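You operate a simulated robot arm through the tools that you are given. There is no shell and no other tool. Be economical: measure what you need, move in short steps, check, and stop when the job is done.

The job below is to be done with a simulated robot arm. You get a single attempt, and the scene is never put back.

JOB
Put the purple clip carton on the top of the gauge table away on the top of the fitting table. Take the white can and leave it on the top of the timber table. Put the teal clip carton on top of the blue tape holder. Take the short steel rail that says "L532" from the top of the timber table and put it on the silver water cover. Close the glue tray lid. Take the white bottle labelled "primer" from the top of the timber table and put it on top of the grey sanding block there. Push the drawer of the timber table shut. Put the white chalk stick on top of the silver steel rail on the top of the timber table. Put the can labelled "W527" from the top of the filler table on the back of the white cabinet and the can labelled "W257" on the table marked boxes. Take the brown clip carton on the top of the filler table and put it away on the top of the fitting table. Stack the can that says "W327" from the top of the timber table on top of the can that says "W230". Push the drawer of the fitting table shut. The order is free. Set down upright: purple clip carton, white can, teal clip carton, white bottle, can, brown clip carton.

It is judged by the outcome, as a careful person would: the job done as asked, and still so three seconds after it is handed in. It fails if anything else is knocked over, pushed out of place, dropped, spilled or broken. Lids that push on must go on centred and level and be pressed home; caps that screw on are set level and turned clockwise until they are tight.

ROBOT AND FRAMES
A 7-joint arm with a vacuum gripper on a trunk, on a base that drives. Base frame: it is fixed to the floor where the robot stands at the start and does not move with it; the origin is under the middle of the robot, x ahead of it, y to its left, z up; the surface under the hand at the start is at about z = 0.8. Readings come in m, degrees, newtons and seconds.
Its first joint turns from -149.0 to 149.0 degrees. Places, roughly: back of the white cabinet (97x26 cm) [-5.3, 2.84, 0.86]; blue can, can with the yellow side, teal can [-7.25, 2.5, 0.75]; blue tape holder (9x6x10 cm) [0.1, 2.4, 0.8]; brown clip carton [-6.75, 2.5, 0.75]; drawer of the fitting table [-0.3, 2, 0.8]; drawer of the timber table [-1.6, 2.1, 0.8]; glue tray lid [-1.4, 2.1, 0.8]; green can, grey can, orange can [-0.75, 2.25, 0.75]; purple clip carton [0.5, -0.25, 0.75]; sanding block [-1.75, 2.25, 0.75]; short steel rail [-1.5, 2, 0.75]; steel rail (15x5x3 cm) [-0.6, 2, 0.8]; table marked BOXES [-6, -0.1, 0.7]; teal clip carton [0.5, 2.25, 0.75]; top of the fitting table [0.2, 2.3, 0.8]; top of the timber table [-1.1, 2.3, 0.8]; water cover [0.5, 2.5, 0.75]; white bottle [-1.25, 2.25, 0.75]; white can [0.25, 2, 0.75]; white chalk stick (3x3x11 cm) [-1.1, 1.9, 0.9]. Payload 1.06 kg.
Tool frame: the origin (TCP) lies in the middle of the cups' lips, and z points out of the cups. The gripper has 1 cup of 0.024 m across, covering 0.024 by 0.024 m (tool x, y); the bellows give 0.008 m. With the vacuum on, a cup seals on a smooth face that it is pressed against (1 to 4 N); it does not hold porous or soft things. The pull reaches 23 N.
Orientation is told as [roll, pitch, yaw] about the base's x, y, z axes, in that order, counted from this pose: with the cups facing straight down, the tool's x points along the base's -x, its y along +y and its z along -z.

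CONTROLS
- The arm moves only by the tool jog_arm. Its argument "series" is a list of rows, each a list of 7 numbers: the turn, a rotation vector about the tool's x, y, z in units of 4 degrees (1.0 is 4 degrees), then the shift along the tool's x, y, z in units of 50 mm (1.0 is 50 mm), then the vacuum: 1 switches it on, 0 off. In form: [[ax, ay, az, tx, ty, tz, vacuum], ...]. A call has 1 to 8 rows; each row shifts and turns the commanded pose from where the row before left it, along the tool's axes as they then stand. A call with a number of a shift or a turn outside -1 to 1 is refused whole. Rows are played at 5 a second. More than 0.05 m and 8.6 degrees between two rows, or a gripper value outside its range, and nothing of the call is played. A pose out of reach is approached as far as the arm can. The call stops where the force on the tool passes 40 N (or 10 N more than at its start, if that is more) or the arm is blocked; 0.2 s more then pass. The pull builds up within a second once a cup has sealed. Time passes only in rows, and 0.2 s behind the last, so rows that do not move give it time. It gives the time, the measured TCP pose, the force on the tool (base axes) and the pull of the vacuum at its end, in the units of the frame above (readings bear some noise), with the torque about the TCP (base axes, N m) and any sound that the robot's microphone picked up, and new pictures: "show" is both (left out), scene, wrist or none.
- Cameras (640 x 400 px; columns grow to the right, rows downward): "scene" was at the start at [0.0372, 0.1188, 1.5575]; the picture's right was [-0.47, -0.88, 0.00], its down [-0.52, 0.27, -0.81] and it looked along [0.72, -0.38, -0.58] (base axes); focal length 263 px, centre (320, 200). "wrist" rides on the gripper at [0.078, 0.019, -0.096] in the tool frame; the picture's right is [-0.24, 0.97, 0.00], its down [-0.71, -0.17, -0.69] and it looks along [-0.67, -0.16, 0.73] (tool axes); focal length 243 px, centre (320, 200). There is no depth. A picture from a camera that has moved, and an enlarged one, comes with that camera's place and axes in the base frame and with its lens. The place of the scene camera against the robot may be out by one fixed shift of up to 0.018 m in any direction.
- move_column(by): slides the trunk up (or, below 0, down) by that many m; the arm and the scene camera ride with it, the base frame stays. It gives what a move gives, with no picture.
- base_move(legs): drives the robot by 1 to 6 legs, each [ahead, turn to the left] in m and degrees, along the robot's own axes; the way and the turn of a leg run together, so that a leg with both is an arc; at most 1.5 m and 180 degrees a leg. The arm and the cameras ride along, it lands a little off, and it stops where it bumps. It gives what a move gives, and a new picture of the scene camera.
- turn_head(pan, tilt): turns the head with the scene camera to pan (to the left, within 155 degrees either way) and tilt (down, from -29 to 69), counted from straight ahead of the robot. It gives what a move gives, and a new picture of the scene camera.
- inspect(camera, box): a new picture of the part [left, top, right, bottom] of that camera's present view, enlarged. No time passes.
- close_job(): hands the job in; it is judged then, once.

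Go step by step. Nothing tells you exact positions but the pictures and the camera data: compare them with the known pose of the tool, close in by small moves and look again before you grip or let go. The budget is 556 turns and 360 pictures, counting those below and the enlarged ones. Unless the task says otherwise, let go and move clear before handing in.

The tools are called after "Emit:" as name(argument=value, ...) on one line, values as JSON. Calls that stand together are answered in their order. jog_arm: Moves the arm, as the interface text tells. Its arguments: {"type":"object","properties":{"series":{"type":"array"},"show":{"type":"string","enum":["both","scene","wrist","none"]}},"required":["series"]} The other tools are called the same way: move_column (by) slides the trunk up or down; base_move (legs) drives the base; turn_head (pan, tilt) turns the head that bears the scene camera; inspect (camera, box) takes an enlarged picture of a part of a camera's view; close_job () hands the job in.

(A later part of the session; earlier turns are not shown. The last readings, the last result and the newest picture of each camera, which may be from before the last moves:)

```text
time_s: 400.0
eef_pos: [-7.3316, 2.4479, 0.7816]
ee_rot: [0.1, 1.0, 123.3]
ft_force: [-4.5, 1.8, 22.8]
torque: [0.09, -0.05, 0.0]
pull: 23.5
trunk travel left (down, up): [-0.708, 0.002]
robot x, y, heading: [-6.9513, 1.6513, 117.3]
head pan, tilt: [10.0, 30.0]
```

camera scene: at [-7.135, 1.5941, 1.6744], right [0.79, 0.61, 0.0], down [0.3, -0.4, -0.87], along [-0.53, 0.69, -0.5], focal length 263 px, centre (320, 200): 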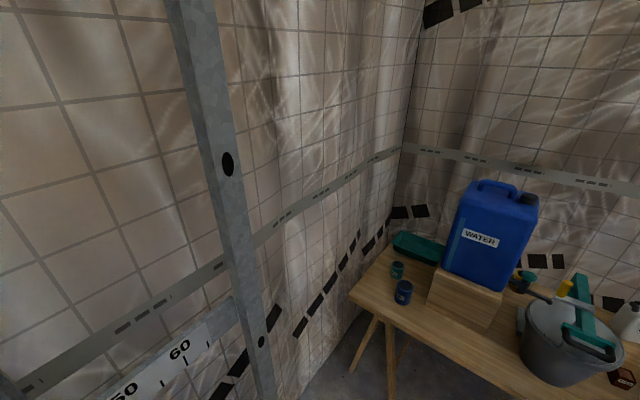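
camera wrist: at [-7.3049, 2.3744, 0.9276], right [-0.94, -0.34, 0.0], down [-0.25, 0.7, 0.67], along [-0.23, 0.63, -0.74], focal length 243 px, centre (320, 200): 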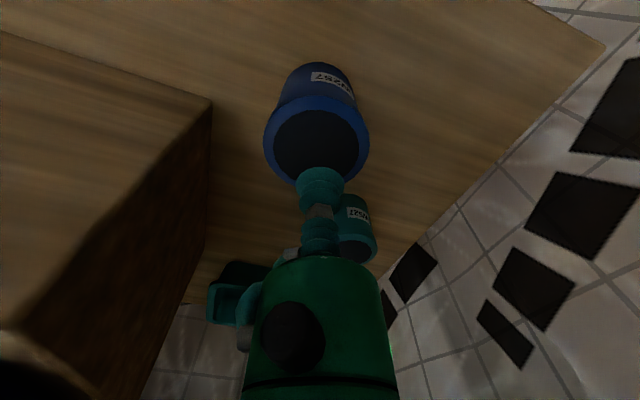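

Sealed. Lifting, retracting, then looking toward the boxes table.

Emit:
jog_arm(series=[[0, 0, 0, 0, 0, -0.4, 1], [0, 0, 0, 0, 0, -1, 1], [0, 0, 0, 0, 0, -1, 1], [0, 0, 0, 0, 0, -1, 1], [0, 0, 0, 0, 0, -1, 1], [0, 0, 0, 0, 0, -1, 1], [0, 0, 0, 1, 0, 0, 1], [0, 0, 0, 1, 0, 0, 1]], show="wrist")

Emit:
jog_arm(series=[[0, 0, 0, 1, 0, 0, 1], [0, 0, 0, 1, 0, 0, 1], [0, 0, 0, 1, 0, 0, 1], [0, 0, 0, 0, 0, 0, 1]], show="none")

Emit:
base_move(legs=[[-0.45, 0], [0, 120]])

Emit:
turn_head(pan=25, tilt=30)

```text
time_s: 401.8
eef_pos: [-7.2796, 2.3686, 1.0519]
ee_rot: [0.3, 1.1, 123.3]
ft_force: [0.2, -0.6, -3.2]
torque: [0.0, 0.0, 0.01]
pull: 23.3
trunk travel left (down, up): [-0.708, 0.002]
robot x, y, heading: [-6.9539, 1.6511, 117.4]
head pan, tilt: [10.0, 30.0]
camera wrist: at [-7.252, 2.296, 1.1486], right [-0.94, -0.34, 0.0], down [-0.25, 0.7, 0.67], along [-0.22, 0.63, -0.74], focal length 243 px, centre (320, 200)
```

wrist: 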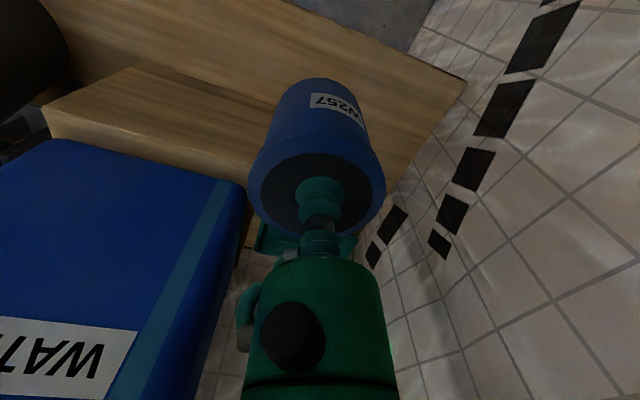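

```text
time_s: 402.8
eef_pos: [-7.1988, 2.245, 1.0541]
ee_rot: [0.3, 1.0, 123.2]
ft_force: [-1.0, -0.4, -2.6]
torque: [-0.03, 0.03, 0.01]
pull: 23.1
trunk travel left (down, up): [-0.708, 0.002]
robot x, y, heading: [-6.9537, 1.6528, 117.5]
head pan, tilt: [10.0, 30.0]
```

```text
time_s: 410.4
eef_pos: [-7.1653, 0.7652, 1.0547]
ee_rot: [0.3, 1.1, -119.2]
ft_force: [0.4, 0.3, -3.0]
torque: [0.0, -0.03, 0.0]
pull: 22.7
trunk travel left (down, up): [-0.708, 0.002]
robot x, y, heading: [-6.7514, 1.2556, -125.1]
head pan, tilt: [10.0, 30.0]
camera scene: at [-6.6204, 1.1037, 1.6743], right [-0.91, 0.42, 0.0], down [0.21, 0.45, -0.87], along [-0.37, -0.79, -0.5], focal length 263 px, centre (320, 200)
```

scene: 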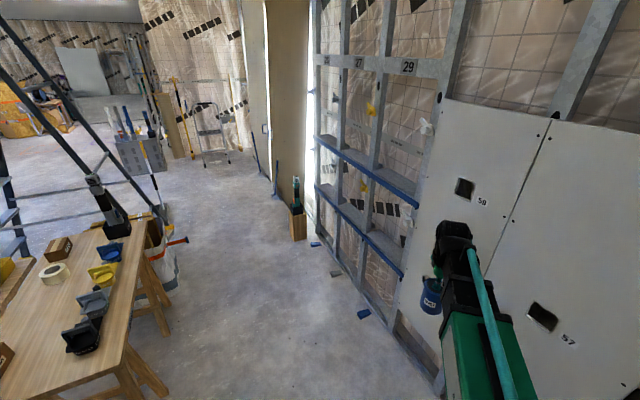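

```text
time_s: 411.2
eef_pos: [-7.1651, 0.7667, 1.0545]
ee_rot: [0.1, 1.1, -119.4]
ft_force: [-0.1, -0.5, -2.3]
torque: [-0.01, -0.02, -0.03]
pull: 22.8
trunk travel left (down, up): [-0.708, 0.002]
robot x, y, heading: [-6.7505, 1.2549, -124.8]
head pan, tilt: [25.0, 30.0]
camera scene: at [-6.598, 1.0966, 1.6743], right [-0.98, 0.17, 0.0], down [0.09, 0.49, -0.87], along [-0.15, -0.85, -0.5], focal length 263 px, centre (320, 200)
```

scene: 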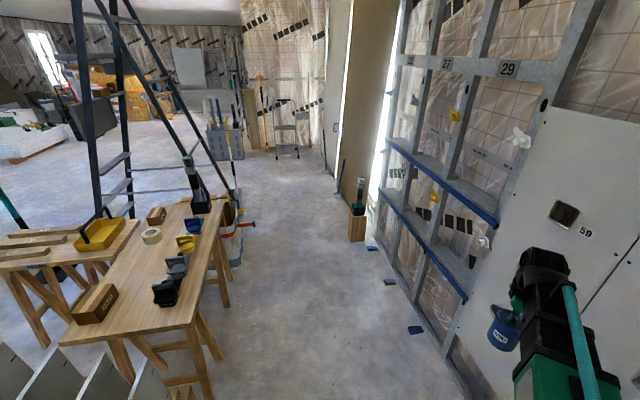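

Emit:
turn_head(pan=45, tilt=40)

Emit:
inspect(camera="scene", box=[160, 80, 400, 250])

```text
time_s: 412.0
eef_pos: [-7.1644, 0.7674, 1.0542]
ee_rot: [0.2, 1.2, -119.1]
ft_force: [-0.4, 0.2, -2.5]
torque: [0.03, -0.05, 0.01]
pull: 23.4
trunk travel left (down, up): [-0.708, 0.002]
robot x, y, heading: [-6.7516, 1.2569, -124.7]
head pan, tilt: [45.0, 40.0]
camera scene: at [-6.5675, 1.102, 1.659], right [-0.98, -0.17, 0.0], down [-0.11, 0.63, -0.77], along [0.13, -0.75, -0.64], focal length 263 px, centre (320, 200)
```

scene: 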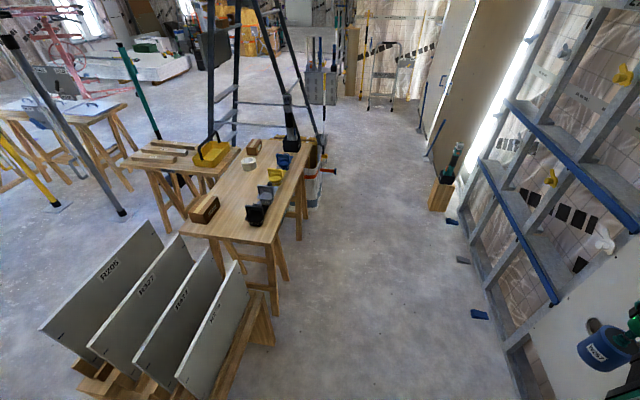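

```text
2.35 times, centred on (280, 165) of scene
camera zoom: at [-6.5675, 1.102, 1.659], right [-0.98, -0.17, 0.0], down [-0.11, 0.63, -0.77], along [0.13, -0.75, -0.64], focal length 619 px, centre (414, 282)
```

zoom: 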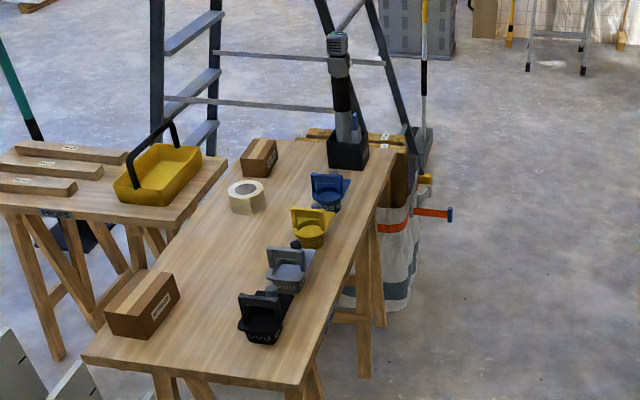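

Emit:
inspect(camera="scene", box=[165, 155, 205, 180])

Emit:
inspect(camera="scene", box=[255, 180, 315, 240])

```text
16.00 times, centred on (185, 168) of scene
camera zoom: at [-6.5675, 1.102, 1.659], right [-0.98, -0.17, 0.0], down [-0.11, 0.63, -0.77], along [0.13, -0.75, -0.64], focal length 4211 px, centre (2480, 720)
```

zoom: 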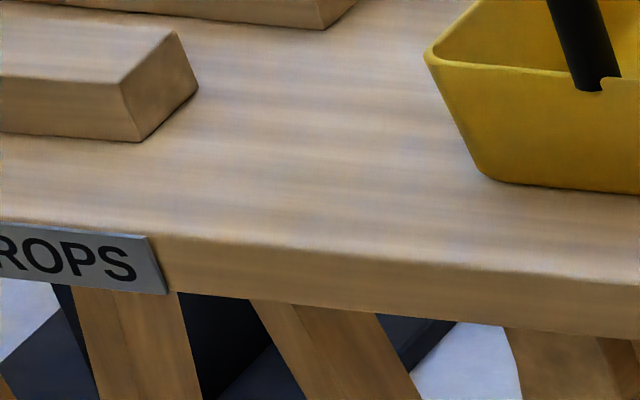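

```text
6.67 times, centred on (285, 210) of scene
camera zoom: at [-6.5675, 1.102, 1.659], right [-0.98, -0.17, 0.0], down [-0.11, 0.63, -0.77], along [0.13, -0.75, -0.64], focal length 1754 px, centre (553, 133)
```

zoom: 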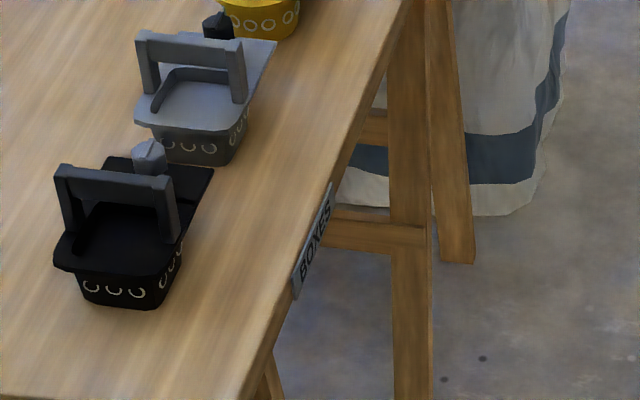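

The boats table is the one marked BOXES. A free spot is near (-5.93, 0.22). Driving along its -x side and facing it.

Emit:
base_move(legs=[[0, 35], [1.05, 0], [0, 90]])

Emit:
turn_head(pan=15, tilt=45)

```text
time_s: 422.9
eef_pos: [-6.1138, 0.1522, 1.0537]
ee_rot: [0.1, 1.1, 5.7]
ft_force: [0.7, -0.8, -2.7]
torque: [0.0, -0.01, 0.02]
pull: 23.0
trunk travel left (down, up): [-0.708, 0.002]
robot x, y, heading: [-6.7571, 0.2129, -0.1]
head pan, tilt: [45.0, 40.0]
camera scene: at [-6.7329, 0.4309, 1.659], right [0.71, -0.71, 0.0], down [-0.45, -0.45, -0.77], along [0.54, 0.54, -0.64], focal length 263 px, centre (320, 200)
```

scene: 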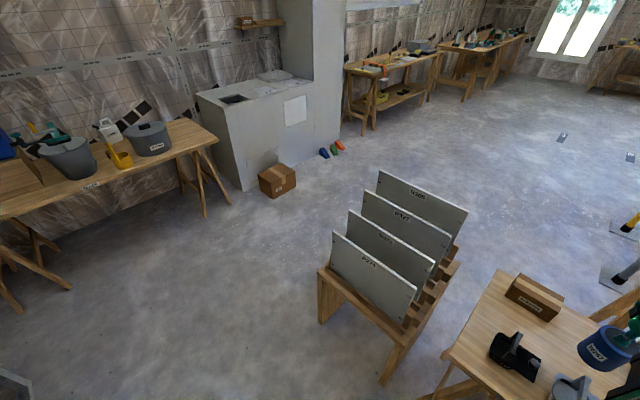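

```text
time_s: 423.9
eef_pos: [-6.1145, 0.1537, 1.0537]
ee_rot: [0.2, 1.0, 5.7]
ft_force: [0.0, -0.3, -2.1]
torque: [0.02, 0.03, 0.01]
pull: 23.1
trunk travel left (down, up): [-0.708, 0.002]
robot x, y, heading: [-6.7528, 0.2122, -0.1]
head pan, tilt: [15.0, 45.0]
camera scene: at [-6.7144, 0.3918, 1.6517], right [0.26, -0.97, 0.0], down [-0.68, -0.18, -0.71], along [0.68, 0.18, -0.71], focal length 263 px, centre (320, 200)
```

scene: 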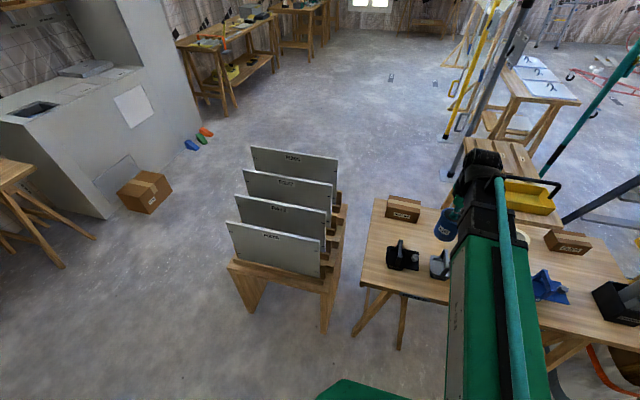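

Emit:
jog_arm(series=[[0, 0, 0, -0.803, -0.495, 0, 1], [0, 0, 0, -0.803, -0.495, 0, 1], [0, 0, 0, -0.803, -0.495, 0, 1], [0, 0, 0, -0.803, -0.495, 0, 1], [0, 0, 0, -0.803, -0.495, 0, 1], [0, 0, 0, -0.803, -0.495, 0, 1], [0, 0, 0, 0, 0, 1, 1], [0, 0, 0, 0, 0, 0, 1]], show="both")

```text
time_s: 425.7
eef_pos: [-5.8606, 0.0291, 0.9978]
ee_rot: [0.2, 1.2, 5.7]
ft_force: [-0.9, 0.3, -3.1]
torque: [0.02, 0.0, 0.04]
pull: 22.5
trunk travel left (down, up): [-0.708, 0.002]
robot x, y, heading: [-6.7486, 0.2111, -0.1]
head pan, tilt: [15.0, 45.0]
camera scene: at [-6.7144, 0.3916, 1.6517], right [0.26, -0.97, 0.0], down [-0.68, -0.18, -0.71], along [0.68, 0.18, -0.71], focal length 263 px, centre (320, 200)
camera wrist: at [-5.9374, 0.0412, 1.0944], right [0.14, 0.99, 0.0], down [0.73, -0.1, 0.67], along [0.66, -0.09, -0.74], focal length 243 px, centre (320, 200)
```

scene: 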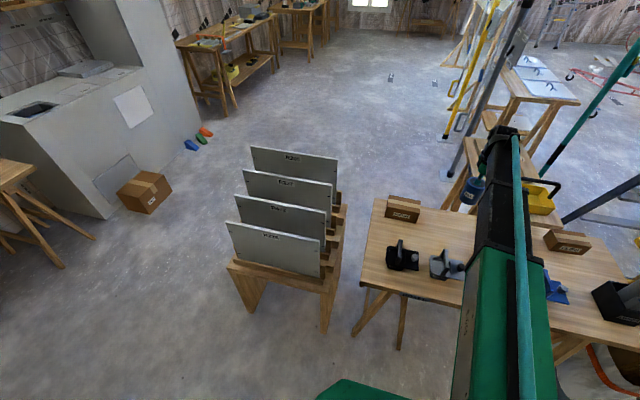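
wrist: 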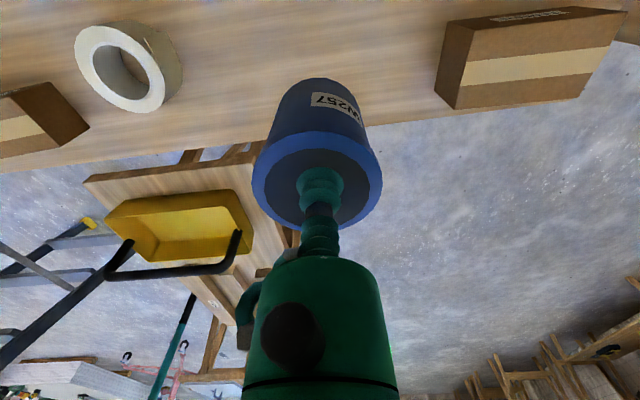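

Spot is clear between tape roll and box. Lowering.

Emit:
jog_arm(series=[[0, 0, 0, 0, 0, 1, 1], [0, 0, 0, 0, 0, 1, 1], [0, 0, 0, 0, 0, 1, 1], [0, 0, 0, 0, 0, 0.7, 1], [0, 0, 0, 0, 0, 0.1, 1], [0, 0, 0, 0, 0, 0.06, 1], [0, 0, 0, 0, 0, 0, 1]], show="wrist")

```text
time_s: 426.8
eef_pos: [-5.8658, 0.0308, 0.8207]
ee_rot: [0.1, 0.5, 5.7]
ft_force: [-5.9, 0.9, 28.2]
torque: [-0.01, -0.03, -0.02]
pull: 23.7
trunk travel left (down, up): [-0.708, 0.002]
robot x, y, heading: [-6.7503, 0.2115, -0.0]
head pan, tilt: [15.0, 45.0]
stopped in row 5: the force on the tool passed its limit at 47 N (the readings are from after the stop); the commanded pose is now the measured one
camera wrist: at [-5.9439, 0.0426, 0.9165], right [0.14, 0.99, 0.0], down [0.73, -0.1, 0.68], along [0.67, -0.09, -0.74], focal length 243 px, centre (320, 200)
```

wrist: 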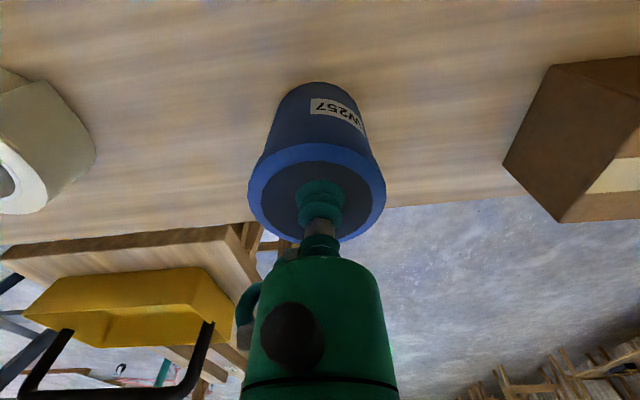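

The table is at ~0.74; contact made. Easing, releasing, rising.

Emit:
jog_arm(series=[[0, 0, 0, 0, 0, -0.08, 1], [0, 0, 0, 0, 0, 0, 0], [0, 0, 0, 0, 0, 0, 0], [0, 0, 0, 0, 0, 0, 0], [0, 0, 0, 0, 0, 0, 0], [0, 0, 0, 0, 0, -0.2, 0], [0, 0, 0, 0, 0, -1, 0], [0, 0, 0, 0, 0, -1, 0]], show="none")

Emit:
jog_arm(series=[[0, 0, 0, 0, 0, -1, 0], [0, 0, 0, 0, 0, -1, 0], [0, 0, 0, 1, 0, 0, 0], [0, 0, 0, 1, 0, 0, 0], [0, 0, 0, 1, 0, 0, 0], [0, 0, 0, 1, 0, 0, 0], [0, 0, 0, 1, 0, 0, 0]], show="wrist")

```text
time_s: 428.6
eef_pos: [-5.8616, 0.0317, 0.9296]
ee_rot: [0.2, 0.8, 5.9]
ft_force: [0.7, 0.2, 0.5]
torque: [-0.01, -0.01, 0.0]
pull: 0.1
trunk travel left (down, up): [-0.708, 0.002]
robot x, y, heading: [-6.7546, 0.2118, -0.1]
head pan, tilt: [15.0, 45.0]
```

```text
time_s: 430.2
eef_pos: [-6.1102, 0.0034, 1.0341]
ee_rot: [0.2, 0.8, 5.8]
ft_force: [-0.3, 0.4, 0.8]
torque: [0.03, -0.02, -0.02]
pull: 0.0
trunk travel left (down, up): [-0.708, 0.002]
robot x, y, heading: [-6.7554, 0.2096, 0.3]
head pan, tilt: [15.0, 45.0]
camera wrist: at [-6.1885, 0.016, 1.1307], right [0.14, 0.99, 0.0], down [0.73, -0.1, 0.68], along [0.67, -0.09, -0.74], focal length 243 px, centre (320, 200)
```

wrist: 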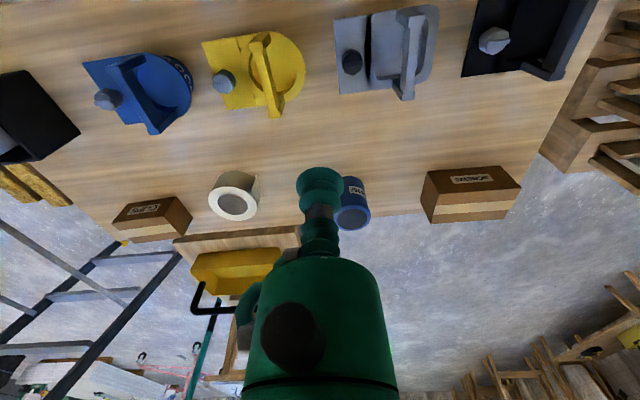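

W257 is on the BOXES table. Going back for W527.

Emit:
jog_arm(series=[[0, 0, 0, 0, 0, -1, 0], [0, 0, 0, 0, 0.9, 0, 0], [0, 0, 0, 0, 0.9, 0, 0]], show="none")

Emit:
base_move(legs=[[0, 98.5], [1.3, 0], [0.28, 0], [0, 16]])

Emit:
jog_arm(series=[[0, 0, 0, 0, 0, 0, 0]], show="wrist")

```text
time_s: 431.0
eef_pos: [-6.1156, 0.0935, 1.0847]
ee_rot: [0.1, 0.8, 5.7]
ft_force: [0.2, 0.5, 0.1]
torque: [0.02, 0.02, 0.02]
pull: 0.0
trunk travel left (down, up): [-0.708, 0.002]
robot x, y, heading: [-6.7509, 0.2098, 0.1]
head pan, tilt: [15.0, 45.0]
```

```text
time_s: 444.3
eef_pos: [-7.2234, 2.3841, 1.0834]
ee_rot: [0.1, 0.8, 122.4]
ft_force: [-0.4, 0.0, -0.4]
torque: [-0.02, 0.0, -0.02]
pull: 0.0
trunk travel left (down, up): [-0.708, 0.002]
robot x, y, heading: [-7.0444, 1.7599, 116.8]
head pan, tilt: [15.0, 45.0]
camera scene: at [-7.2248, 1.6948, 1.6517], right [0.75, 0.66, 0.0], down [0.47, -0.53, -0.71], along [-0.47, 0.53, -0.71], focal length 263 px, centre (320, 200)
```

scene: 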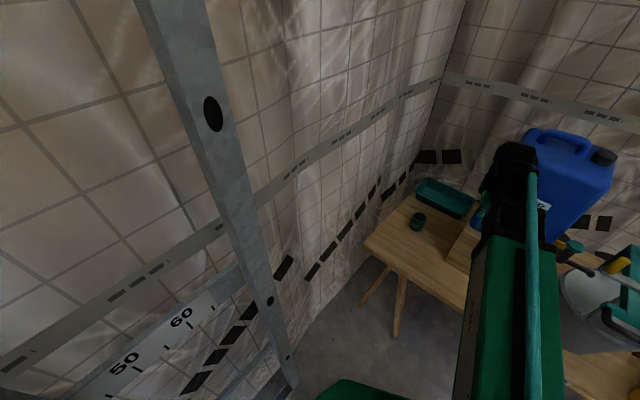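

```text
time_s: 444.7
eef_pos: [-7.2235, 2.3846, 1.0833]
ee_rot: [0.2, 0.8, 122.3]
ft_force: [0.4, -0.8, -0.2]
torque: [-0.02, -0.03, 0.0]
pull: 0.0
trunk travel left (down, up): [-0.708, 0.002]
robot x, y, heading: [-7.0365, 1.7645, 116.7]
head pan, tilt: [15.0, 45.0]
camera wrist: at [-7.1981, 2.31, 1.1796], right [-0.95, -0.32, 0.0], down [-0.24, 0.7, 0.67], along [-0.22, 0.64, -0.74], focal length 243 px, centre (320, 200)
```

wrist: 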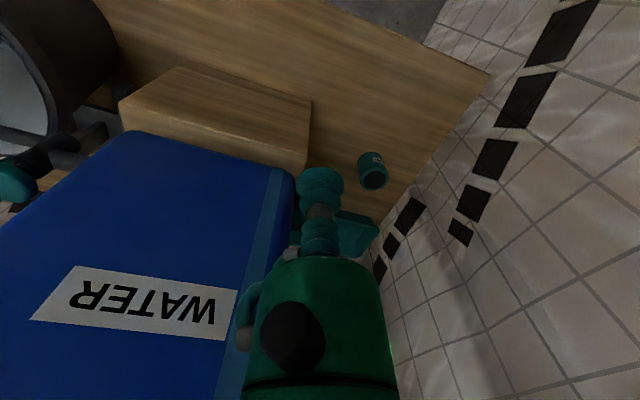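

Emit:
jog_arm(series=[[0, 0, 0, -0.946, 0.222, 0, 0], [0, 0, 0, -0.946, 0.222, 0, 0], [0, 0, 0, -0.946, 0.222, 0, 0], [0, 0, 0, -0.946, 0.222, 0, 0], [0, 0, 0, -0.946, 0.222, 0, 0], [0, 0, 0, 0, 0, 1, 0], [0, 0, 0, 0, 0, 1, 0], [0, 0, 0, 0, 0, 1, 0]], show="wrist")

```text
time_s: 446.5
eef_pos: [-7.3957, 2.5515, 0.9298]
ee_rot: [0.2, 0.8, 122.4]
ft_force: [0.0, -0.1, 0.2]
torque: [-0.01, -0.01, 0.01]
pull: 0.0
trunk travel left (down, up): [-0.708, 0.002]
robot x, y, heading: [-7.0422, 1.7588, 116.5]
head pan, tilt: [15.0, 45.0]
camera wrist: at [-7.3707, 2.4766, 1.0255], right [-0.95, -0.32, 0.0], down [-0.24, 0.7, 0.67], along [-0.22, 0.64, -0.74], focal length 243 px, centre (320, 200)
```

wrist: 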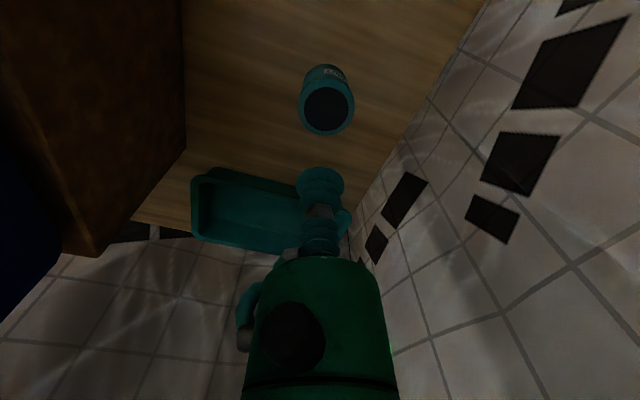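

Emit:
jog_arm(series=[[0, 0, 0, -0.36, 0.02, 0, 0], [0, 0, 0, 0, 0, 1, 0], [0, 0, 0, 0, 0, 1, 0], [0, 0, 0, 0, 0, 0.4, 0], [0, 0, 0, 0, 0, 0, 0]], show="wrist")

```text
time_s: 447.7
eef_pos: [-7.4076, 2.5646, 0.809]
ee_rot: [0.2, 0.9, 122.3]
ft_force: [0.4, 0.0, 0.1]
torque: [0.03, 0.02, -0.01]
pull: 0.0
trunk travel left (down, up): [-0.708, 0.002]
robot x, y, heading: [-7.0427, 1.7624, 116.6]
head pan, tilt: [15.0, 45.0]
camera wrist: at [-7.3814, 2.4905, 0.9052], right [-0.95, -0.32, 0.0], down [-0.24, 0.7, 0.68], along [-0.22, 0.64, -0.74], focal length 243 px, centre (320, 200)
```

wrist: 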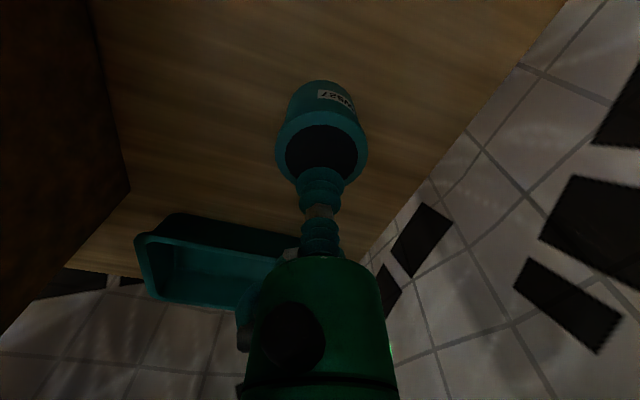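

Emit:
jog_arm(series=[[0, 0, 0, 0, 0, 0.5, 1], [0, 0, 0, 0, 0, 0.16, 1], [0, 0, 0, 0, 0, 0.06, 1], [0, 0, 0, 0, 0, 0.06, 1], [0, 0, 0, 0, 0, 0, 1], [0, 0, 0, 0, 0, 0, 1]], show="none")

```text
time_s: 449.1
eef_pos: [-7.4074, 2.5633, 0.7709]
ee_rot: [0.2, 0.8, 122.4]
ft_force: [0.5, -1.0, 0.2]
torque: [0.0, 0.02, -0.01]
pull: 22.9
trunk travel left (down, up): [-0.708, 0.002]
robot x, y, heading: [-7.0442, 1.7583, 116.8]
head pan, tilt: [15.0, 45.0]
```

Sealed. Lifting and taking W527 to the white cabinet.

Emit:
jog_arm(series=[[0, 0, 0, 0, 0, -0.4, 1], [0, 0, 0, 0, 0, -1, 1], [0, 0, 0, 0, 0, -1, 1], [0, 0, 0, 0, 0, -1, 1], [0, 0, 0, 0, 0, -1, 1], [0, 0, 0, 0, 0, -1, 1], [0, 0, 0, 0, 0, -1, 1], [0, 0, 0, 1, 0, 0, 1]], show="none")

Emit:
jog_arm(series=[[0, 0, 0, 1, 0, 0, 1], [0, 0, 0, 1, 0, 0, 1], [0, 0, 0, 1, 0, 0, 1], [0, 0, 0, 0, 0, 0, 1]], show="none")

Emit:
base_move(legs=[[-0.38, 0], [0, -117], [1.02, 0], [0, 92]])

Emit:
turn_head(pan=-5, tilt=35)

```text
time_s: 450.9
eef_pos: [-7.3808, 2.5235, 1.0938]
ee_rot: [0.3, 0.8, 122.4]
ft_force: [0.9, 0.7, -0.6]
torque: [-0.02, -0.03, -0.01]
pull: 23.2
trunk travel left (down, up): [-0.708, 0.002]
robot x, y, heading: [-7.044, 1.7642, 116.9]
head pan, tilt: [15.0, 45.0]
```

```text
time_s: 451.9
eef_pos: [-7.3034, 2.3974, 1.0933]
ee_rot: [0.2, 0.7, 122.4]
ft_force: [0.9, -0.2, -2.4]
torque: [-0.06, 0.0, -0.04]
pull: 23.0
trunk travel left (down, up): [-0.708, 0.002]
robot x, y, heading: [-7.0426, 1.7626, 116.6]
head pan, tilt: [15.0, 45.0]
```

```text
time_s: 467.9
eef_pos: [-5.7767, 2.0833, 1.0951]
ee_rot: [0.2, 0.7, 94.6]
ft_force: [-1.0, -0.1, -1.8]
torque: [-0.03, 0.01, -0.01]
pull: 23.1
trunk travel left (down, up): [-0.708, 0.002]
robot x, y, heading: [-5.8457, 1.4019, 88.9]
head pan, tilt: [15.0, 45.0]
camera scene: at [-6.0305, 1.4273, 1.6517], right [0.97, 0.24, 0.0], down [0.17, -0.69, -0.71], along [-0.17, 0.69, -0.71], focal length 263 px, centre (320, 200)
```

scene: 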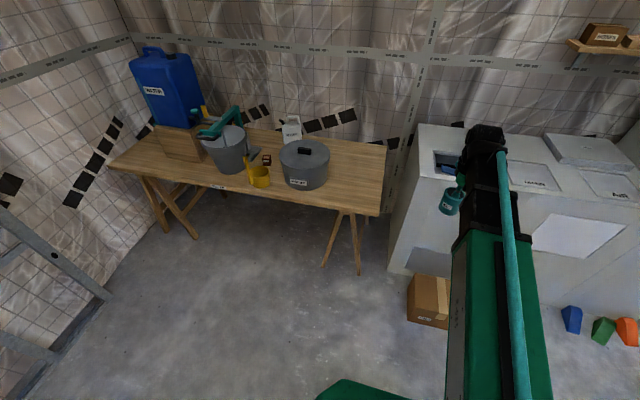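

```text
time_s: 468.8
eef_pos: [-5.7767, 2.0833, 1.0938]
ee_rot: [0.2, 0.9, 94.7]
ft_force: [0.1, -0.2, -2.4]
torque: [-0.04, 0.03, 0.0]
pull: 22.8
trunk travel left (down, up): [-0.708, 0.002]
robot x, y, heading: [-5.8429, 1.397, 88.6]
head pan, tilt: [-5.0, 35.0]
camera scene: at [-6.0015, 1.4359, 1.6665], right [0.99, -0.11, 0.0], down [-0.06, -0.57, -0.82], along [0.09, 0.81, -0.57], focal length 263 px, centre (320, 200)
```

scene: 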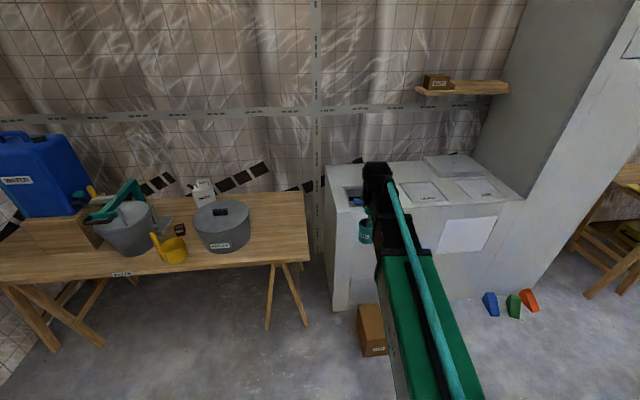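

The cardboard box on the floor limits me; I'll stand at (-6.0, 1.9) and use the back-left of the cabinet, about (-5.71, 2.79).

Emit:
base_move(legs=[[0, 18.5], [0.527, 0], [0, -17]])

Emit:
jog_arm(series=[[0, 0, 0, -0.8, -0.3, 0, 1], [0, 0, 0, -0.8, -0.3, 0, 1], [0, 0, 0, 0, 0, 0, 1]], show="wrist")

```text
time_s: 473.9
eef_pos: [-5.9521, 2.5967, 1.0936]
ee_rot: [0.2, 0.8, 95.8]
ft_force: [0.7, 0.1, -2.0]
torque: [0.0, 0.0, 0.03]
pull: 22.5
trunk travel left (down, up): [-0.708, 0.002]
robot x, y, heading: [-6.0063, 1.9128, 90.3]
head pan, tilt: [-5.0, 35.0]
camera scene: at [-6.1629, 1.9429, 1.6666], right [1.0, -0.08, 0.0], down [-0.05, -0.57, -0.82], along [0.07, 0.82, -0.57], focal length 263 px, centre (320, 200)
```

scene: 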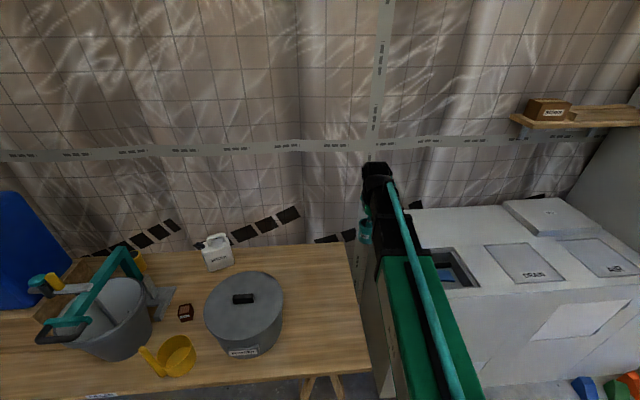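

```text
time_s: 474.7
eef_pos: [-5.9315, 2.6781, 1.0941]
ee_rot: [0.0, 0.9, 96.0]
ft_force: [-0.1, -0.4, -1.4]
torque: [-0.01, 0.03, 0.02]
pull: 22.7
trunk travel left (down, up): [-0.708, 0.002]
robot x, y, heading: [-6.0064, 1.9111, 90.4]
head pan, tilt: [-5.0, 35.0]
camera wrist: at [-5.9412, 2.6014, 1.1907], right [-0.99, 0.13, 0.0], down [0.1, 0.73, 0.67], along [0.09, 0.67, -0.74], focal length 243 px, centre (320, 200)
```

wrist: 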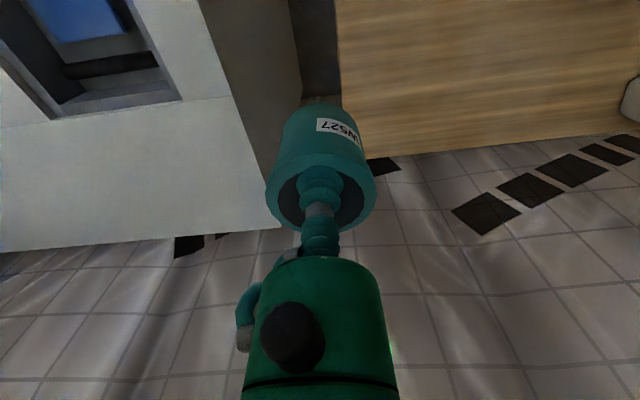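

The seam of the back strip is at y≈2.70. Moving the can over (-5.71, 2.80) and lowering.

Emit:
jog_arm(series=[[0, 0, 0, -0.327, -0.777, 0, 1], [0, 0, 0, -0.327, -0.777, 0, 1], [0, 0, 0, -0.327, -0.777, 0, 1], [0, 0, 0, -0.327, -0.777, 0, 1], [0, 0, 0, -0.327, -0.777, 0, 1], [0, 0, 0, -0.327, -0.777, 0, 1], [0, 0, 0, 0, 0, 1, 1], [0, 0, 0, 0, 0, 0.8, 1]], show="wrist")

```text
time_s: 476.5
eef_pos: [-5.7086, 2.7989, 1.0003]
ee_rot: [0.1, 0.8, 96.0]
ft_force: [-0.5, 0.0, -1.0]
torque: [-0.05, -0.02, 0.03]
pull: 22.9
trunk travel left (down, up): [-0.708, 0.002]
robot x, y, heading: [-6.0072, 1.9104, 90.5]
head pan, tilt: [-5.0, 35.0]
camera wrist: at [-5.7184, 2.7219, 1.0962], right [-0.99, 0.13, 0.0], down [0.1, 0.73, 0.67], along [0.09, 0.67, -0.74], focal length 243 px, centre (320, 200)
```

wrist: 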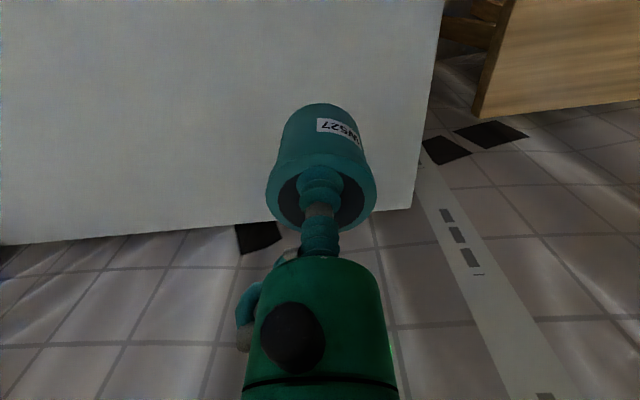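

Emit:
jog_arm(series=[[0, 0, 0, 0, 0, 0.8, 1], [0, 0, 0, 0, 0, 0.3, 1], [0, 0, 0, 0, 0, 0.1, 1], [0, 0, 0, 0, 0, 0.06, 1], [0, 0, 0, 0, 0, 0.06, 1], [0, 0, 0, 0, 0, 0, 1]], show="none")

```text
time_s: 477.9
eef_pos: [-5.7104, 2.7994, 0.9356]
ee_rot: [0.1, 0.8, 95.9]
ft_force: [0.4, 0.7, -1.8]
torque: [0.0, 0.01, 0.03]
pull: 22.5
trunk travel left (down, up): [-0.708, 0.002]
robot x, y, heading: [-6.0073, 1.9104, 90.3]
head pan, tilt: [-5.0, 35.0]
```

Emit:
jog_arm(series=[[0, 0, 0, 0, 0, 0.06, 1], [0, 0, 0, 0, 0, 0.06, 1], [0, 0, 0, 0, 0, 0.06, 1], [0, 0, 0, 0, 0, 0, 1]], show="none")

```text
time_s: 478.9
eef_pos: [-5.7103, 2.797, 0.9293]
ee_rot: [0.1, 0.7, 95.9]
ft_force: [1.8, -0.9, 16.1]
torque: [0.13, -0.03, -0.02]
pull: 23.2
trunk travel left (down, up): [-0.708, 0.002]
robot x, y, heading: [-6.0073, 1.9118, 90.2]
head pan, tilt: [-5.0, 35.0]
```

Contact. Releasing and rising.

Emit:
jog_arm(series=[[0, 0, 0, 0, 0, -0.06, 1], [0, 0, 0, 0, 0, 0, 0], [0, 0, 0, 0, 0, 0, 0], [0, 0, 0, 0, 0, 0, 0], [0, 0, 0, 0, 0, 0, 0], [0, 0, 0, 0, 0, -0.2, 0], [0, 0, 0, 0, 0, -1, 0], [0, 0, 0, 0, 0, -1, 0]], show="wrist")

```text
time_s: 480.7
eef_pos: [-5.7091, 2.8002, 1.0381]
ee_rot: [0.1, 0.8, 95.9]
ft_force: [0.5, 0.6, 0.0]
torque: [-0.02, 0.04, 0.02]
pull: 0.1
trunk travel left (down, up): [-0.708, 0.002]
robot x, y, heading: [-6.0019, 1.9122, 90.5]
head pan, tilt: [-5.0, 35.0]
camera wrist: at [-5.7188, 2.7232, 1.1334], right [-0.99, 0.13, 0.0], down [0.1, 0.73, 0.67], along [0.09, 0.67, -0.74], focal length 243 px, centre (320, 200)
```

wrist: 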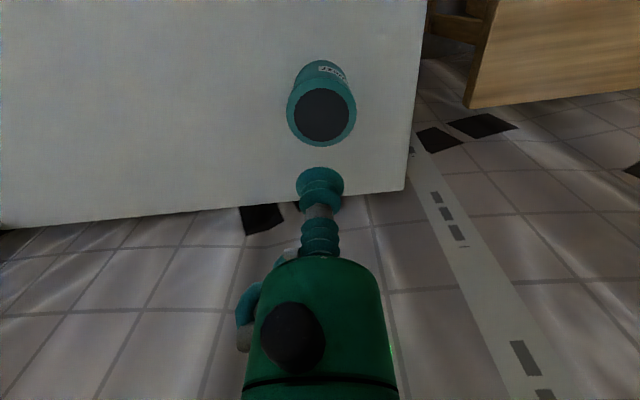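

W527 is set on the cabinet's back. Now the brown carton: measuring it.

Emit:
inspect(camera="scene", box=[120, 270, 290, 390])

```text
3.33 times, centred on (205, 330) of scene
camera zoom: at [-6.1632, 1.9424, 1.6665], right [1.0, -0.08, 0.0], down [-0.05, -0.57, -0.82], along [0.07, 0.82, -0.57], focal length 877 px, centre (703, -233)
```

zoom: 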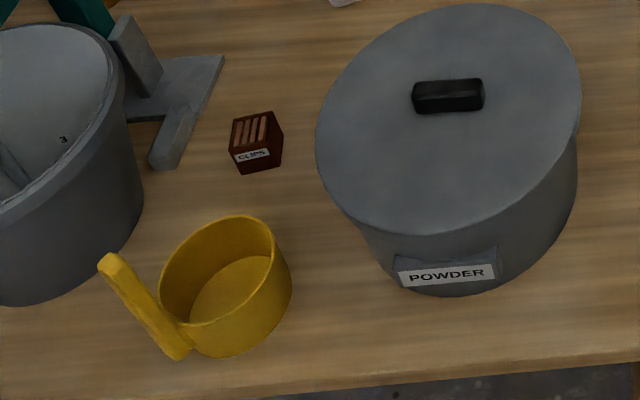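

The carton is boxed in by the scoop, bucket and pot, so a side grip isn't reachable there. I'll nudge it straight back ~14 cm with the vertical tool into the free area, then grip its front face. Repositioning the base first.

Emit:
jog_arm(series=[[0, 0, 0, 0, 0, -1, 0], [0, 0, 0, 1, 0, 0, 0], [0, 0, 0, 1, 0, 0, 0], [0, 0, 0, 1, 0, 0, 0], [0, 0, 0, 0.5, 1, 0, 0]], show="none")

Emit:
base_move(legs=[[-0.3, 0], [0, 90], [0.35, 0], [0, -90], [0.22, 0]])

```text
refused: row 5 steps farther than a row can; nothing moved
```

```text
time_s: 493.5
eef_pos: [-6.0353, 2.7245, 1.0362]
ee_rot: [0.2, 0.8, 94.9]
ft_force: [-0.2, -0.1, -0.2]
torque: [-0.01, 0.01, 0.02]
pull: 0.0
trunk travel left (down, up): [-0.708, 0.002]
robot x, y, heading: [-6.352, 1.8373, 89.3]
head pan, tilt: [-5.0, 35.0]
camera scene: at [-6.5075, 1.8757, 1.6665], right [0.99, -0.1, 0.0], down [-0.06, -0.57, -0.82], along [0.08, 0.81, -0.57], focal length 263 px, centre (320, 200)
```

scene: 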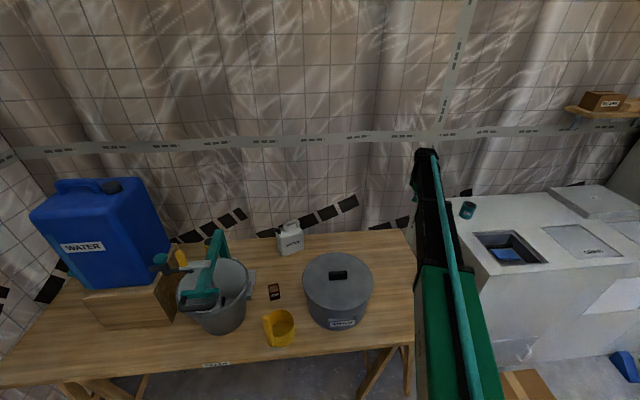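

Emit:
inspect(camera="scene", box=[190, 215, 350, 355])

```text
2.86 times, centred on (270, 285) of scene
camera zoom: at [-6.5075, 1.8757, 1.6665], right [0.99, -0.1, 0.0], down [-0.06, -0.57, -0.82], along [0.08, 0.81, -0.57], focal length 752 px, centre (463, -43)
```

zoom: 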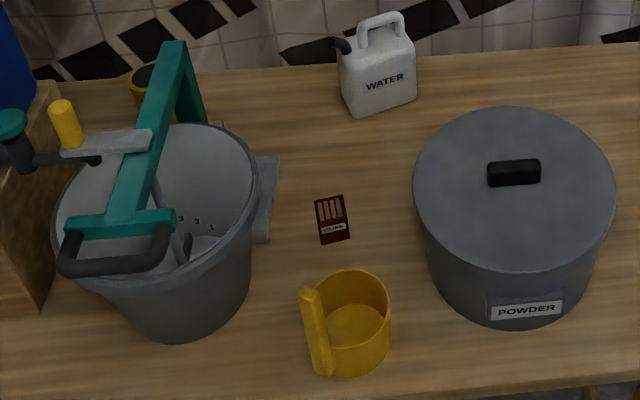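

There is room behind the carton. Moving the vertical tool over to just in front of it (high first).

Emit:
jog_arm(series=[[0, 0, 0, 0.236, 0.925, 0, 0], [0, 0, 0, 0.236, 0.925, 0, 0], [0, 0, 0, 0.236, 0.925, 0, 0], [0, 0, 0, 0.236, 0.925, 0, 0], [0, 0, 0, 0.236, 0.925, 0, 0], [0, 0, 0, 0.236, 0.925, 0, 0], [0, 0, 0, 0.236, 0.925, 0, 0], [0, 0, 0, 0.236, 0.925, 0, 0]], show="none")

Emit:
jog_arm(series=[[0, 0, 0, 0.236, 0.925, 0, 0], [0, 0, 0, 0.236, 0.925, 0, 0], [0, 0, 0, 0.236, 0.925, 0, 0], [0, 0, 0, 0.236, 0.925, 0, 0], [0, 0, 0, 0.236, 0.925, 0, 0], [0, 0, 0, 0, 0, 1, 0], [0, 0, 0, 0, 0, 0, 0]], show="wrist")

```text
time_s: 495.3
eef_pos: [-6.3971, 2.5987, 1.038]
ee_rot: [0.0, 0.8, 94.9]
ft_force: [0.1, -0.2, 0.0]
torque: [0.01, 0.04, 0.04]
pull: 0.0
trunk travel left (down, up): [-0.708, 0.002]
robot x, y, heading: [-6.3533, 1.8396, 89.0]
head pan, tilt: [-5.0, 35.0]
```

```text
time_s: 496.9
eef_pos: [-6.6226, 2.5204, 0.9897]
ee_rot: [0.2, 0.7, 94.7]
ft_force: [-0.1, 0.3, 0.8]
torque: [-0.01, -0.01, 0.0]
pull: 0.0
trunk travel left (down, up): [-0.708, 0.002]
robot x, y, heading: [-6.3465, 1.8389, 89.3]
head pan, tilt: [-5.0, 35.0]
camera wrist: at [-6.6351, 2.4445, 1.0869], right [-0.99, 0.15, 0.0], down [0.11, 0.73, 0.67], along [0.1, 0.67, -0.74], focal length 243 px, centre (320, 200)
```

wrist: 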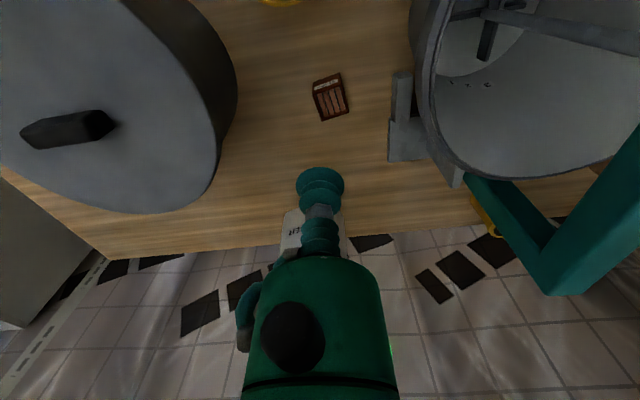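

Emit:
inspect(camera="wrist", box=[270, 40, 390, 150])

```text
3.64 times, centred on (330, 95) of wrist
camera zoom: at [-6.6351, 2.4445, 1.0869], right [-0.99, 0.15, 0.0], down [0.11, 0.73, 0.67], along [0.1, 0.67, -0.74], focal length 882 px, centre (284, 582)
```

zoom: 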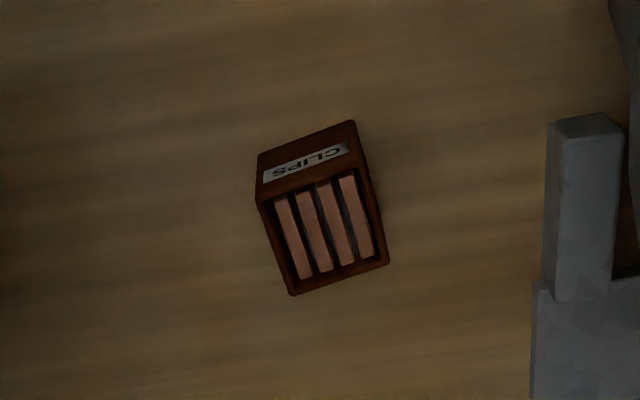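

Front face centre (-6.6275, 2.5545). Lowering the tool in front of it and pushing back along its normal.

Emit:
jog_arm(series=[[0, 0, 0, 0, 0, 1, 0], [0, 0, 0, 0, 0, 1, 0], [0, 0, 0, 0, 0, 1, 0], [0, 0, 0, 0, 0, 1, 0], [0, 0, 0, 0, 0, 1, 0], [0, 0, 0, 0, 0, 0.23, 0], [0, 0, 0, 0, 0, 0, 0]], show="wrist")

```text
time_s: 498.5
eef_pos: [-6.6212, 2.5151, 0.7297]
ee_rot: [0.2, 0.8, 94.8]
ft_force: [0.7, -0.5, -0.2]
torque: [0.0, 0.01, 0.0]
pull: 0.0
trunk travel left (down, up): [-0.708, 0.002]
robot x, y, heading: [-6.3497, 1.8389, 89.1]
head pan, tilt: [-5.0, 35.0]
camera wrist: at [-6.6333, 2.4389, 0.8257], right [-0.99, 0.15, 0.0], down [0.11, 0.73, 0.67], along [0.1, 0.67, -0.74], focal length 243 px, centre (320, 200)
```

wrist: 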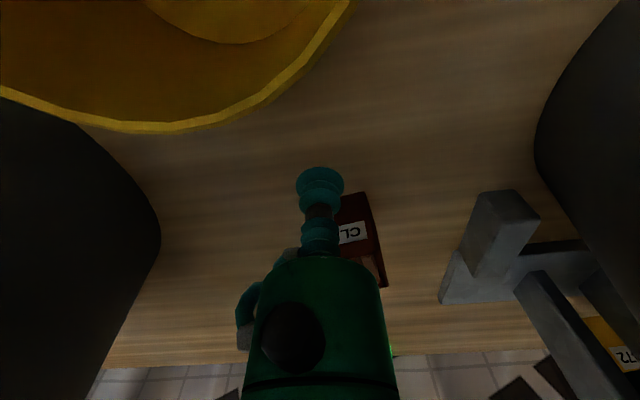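

Emit:
jog_arm(series=[[0, 0, 0, -0.4, 0.034, 0, 0], [0, 0, 0, -0.2, 0.017, 0, 0], [0, 0, 0, -0.2, 0.017, 0, 0], [0, 0, 0, -0.2, 0.017, 0, 0], [0, 0, 0, -0.2, 0.017, 0, 0], [0, 0, 0, -0.2, 0.017, 0, 0], [0, 0, 0, -0.2, 0.017, 0, 0], [0, 0, 0, 0, 0, 0, 0]], show="wrist")

```text
time_s: 500.3
eef_pos: [-6.6361, 2.5942, 0.7271]
ee_rot: [0.2, 0.8, 94.8]
ft_force: [-0.1, -0.6, -0.4]
torque: [-0.04, 0.0, 0.02]
pull: 0.0
trunk travel left (down, up): [-0.708, 0.002]
robot x, y, heading: [-6.3463, 1.8404, 89.4]
head pan, tilt: [-5.0, 35.0]
camera wrist: at [-6.6483, 2.5171, 0.8233], right [-0.99, 0.15, 0.0], down [0.11, 0.73, 0.67], along [0.1, 0.67, -0.74], focal length 243 px, centre (320, 200)
```

wrist: 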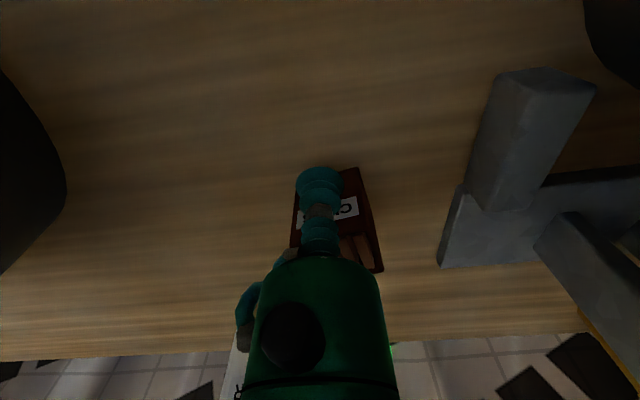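

Emit:
jog_arm(series=[[0, 0, 0, -0.2, 0.03, 0, 0], [0, 0, 0, -0.2, 0.03, 0, 0], [0, 0, 0, -0.2, 0.03, 0, 0], [0, 0, 0, -0.2, 0.03, 0, 0], [0, 0, 0, -0.2, 0.03, 0, 0], [0, 0, 0, -0.2, 0.03, 0, 0], [0, 0, 0, -0.2, 0.03, 0, 0], [0, 0, 0, 0, 0, 0, 0]], show="wrist")

```text
time_s: 502.1
eef_pos: [-6.6519, 2.6633, 0.7284]
ee_rot: [0.2, 0.9, 94.8]
ft_force: [0.5, 1.0, -0.1]
torque: [-0.01, -0.01, -0.01]
pull: 0.0
trunk travel left (down, up): [-0.708, 0.002]
robot x, y, heading: [-6.3519, 1.8393, 89.3]
head pan, tilt: [-5.0, 35.0]
camera wrist: at [-6.6639, 2.5871, 0.8232], right [-0.99, 0.15, 0.0], down [0.11, 0.73, 0.67], along [0.1, 0.67, -0.74], focal length 243 px, centre (320, 200)
```

wrist: 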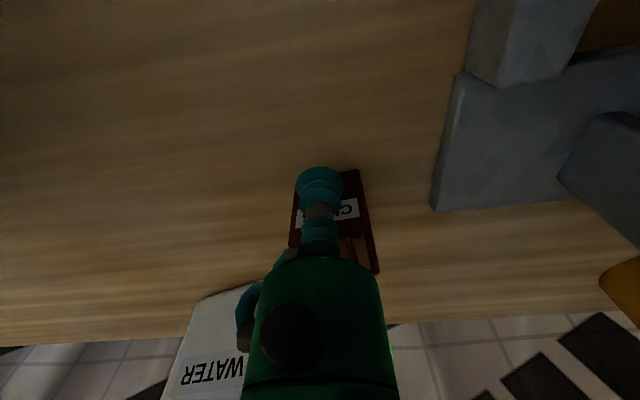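

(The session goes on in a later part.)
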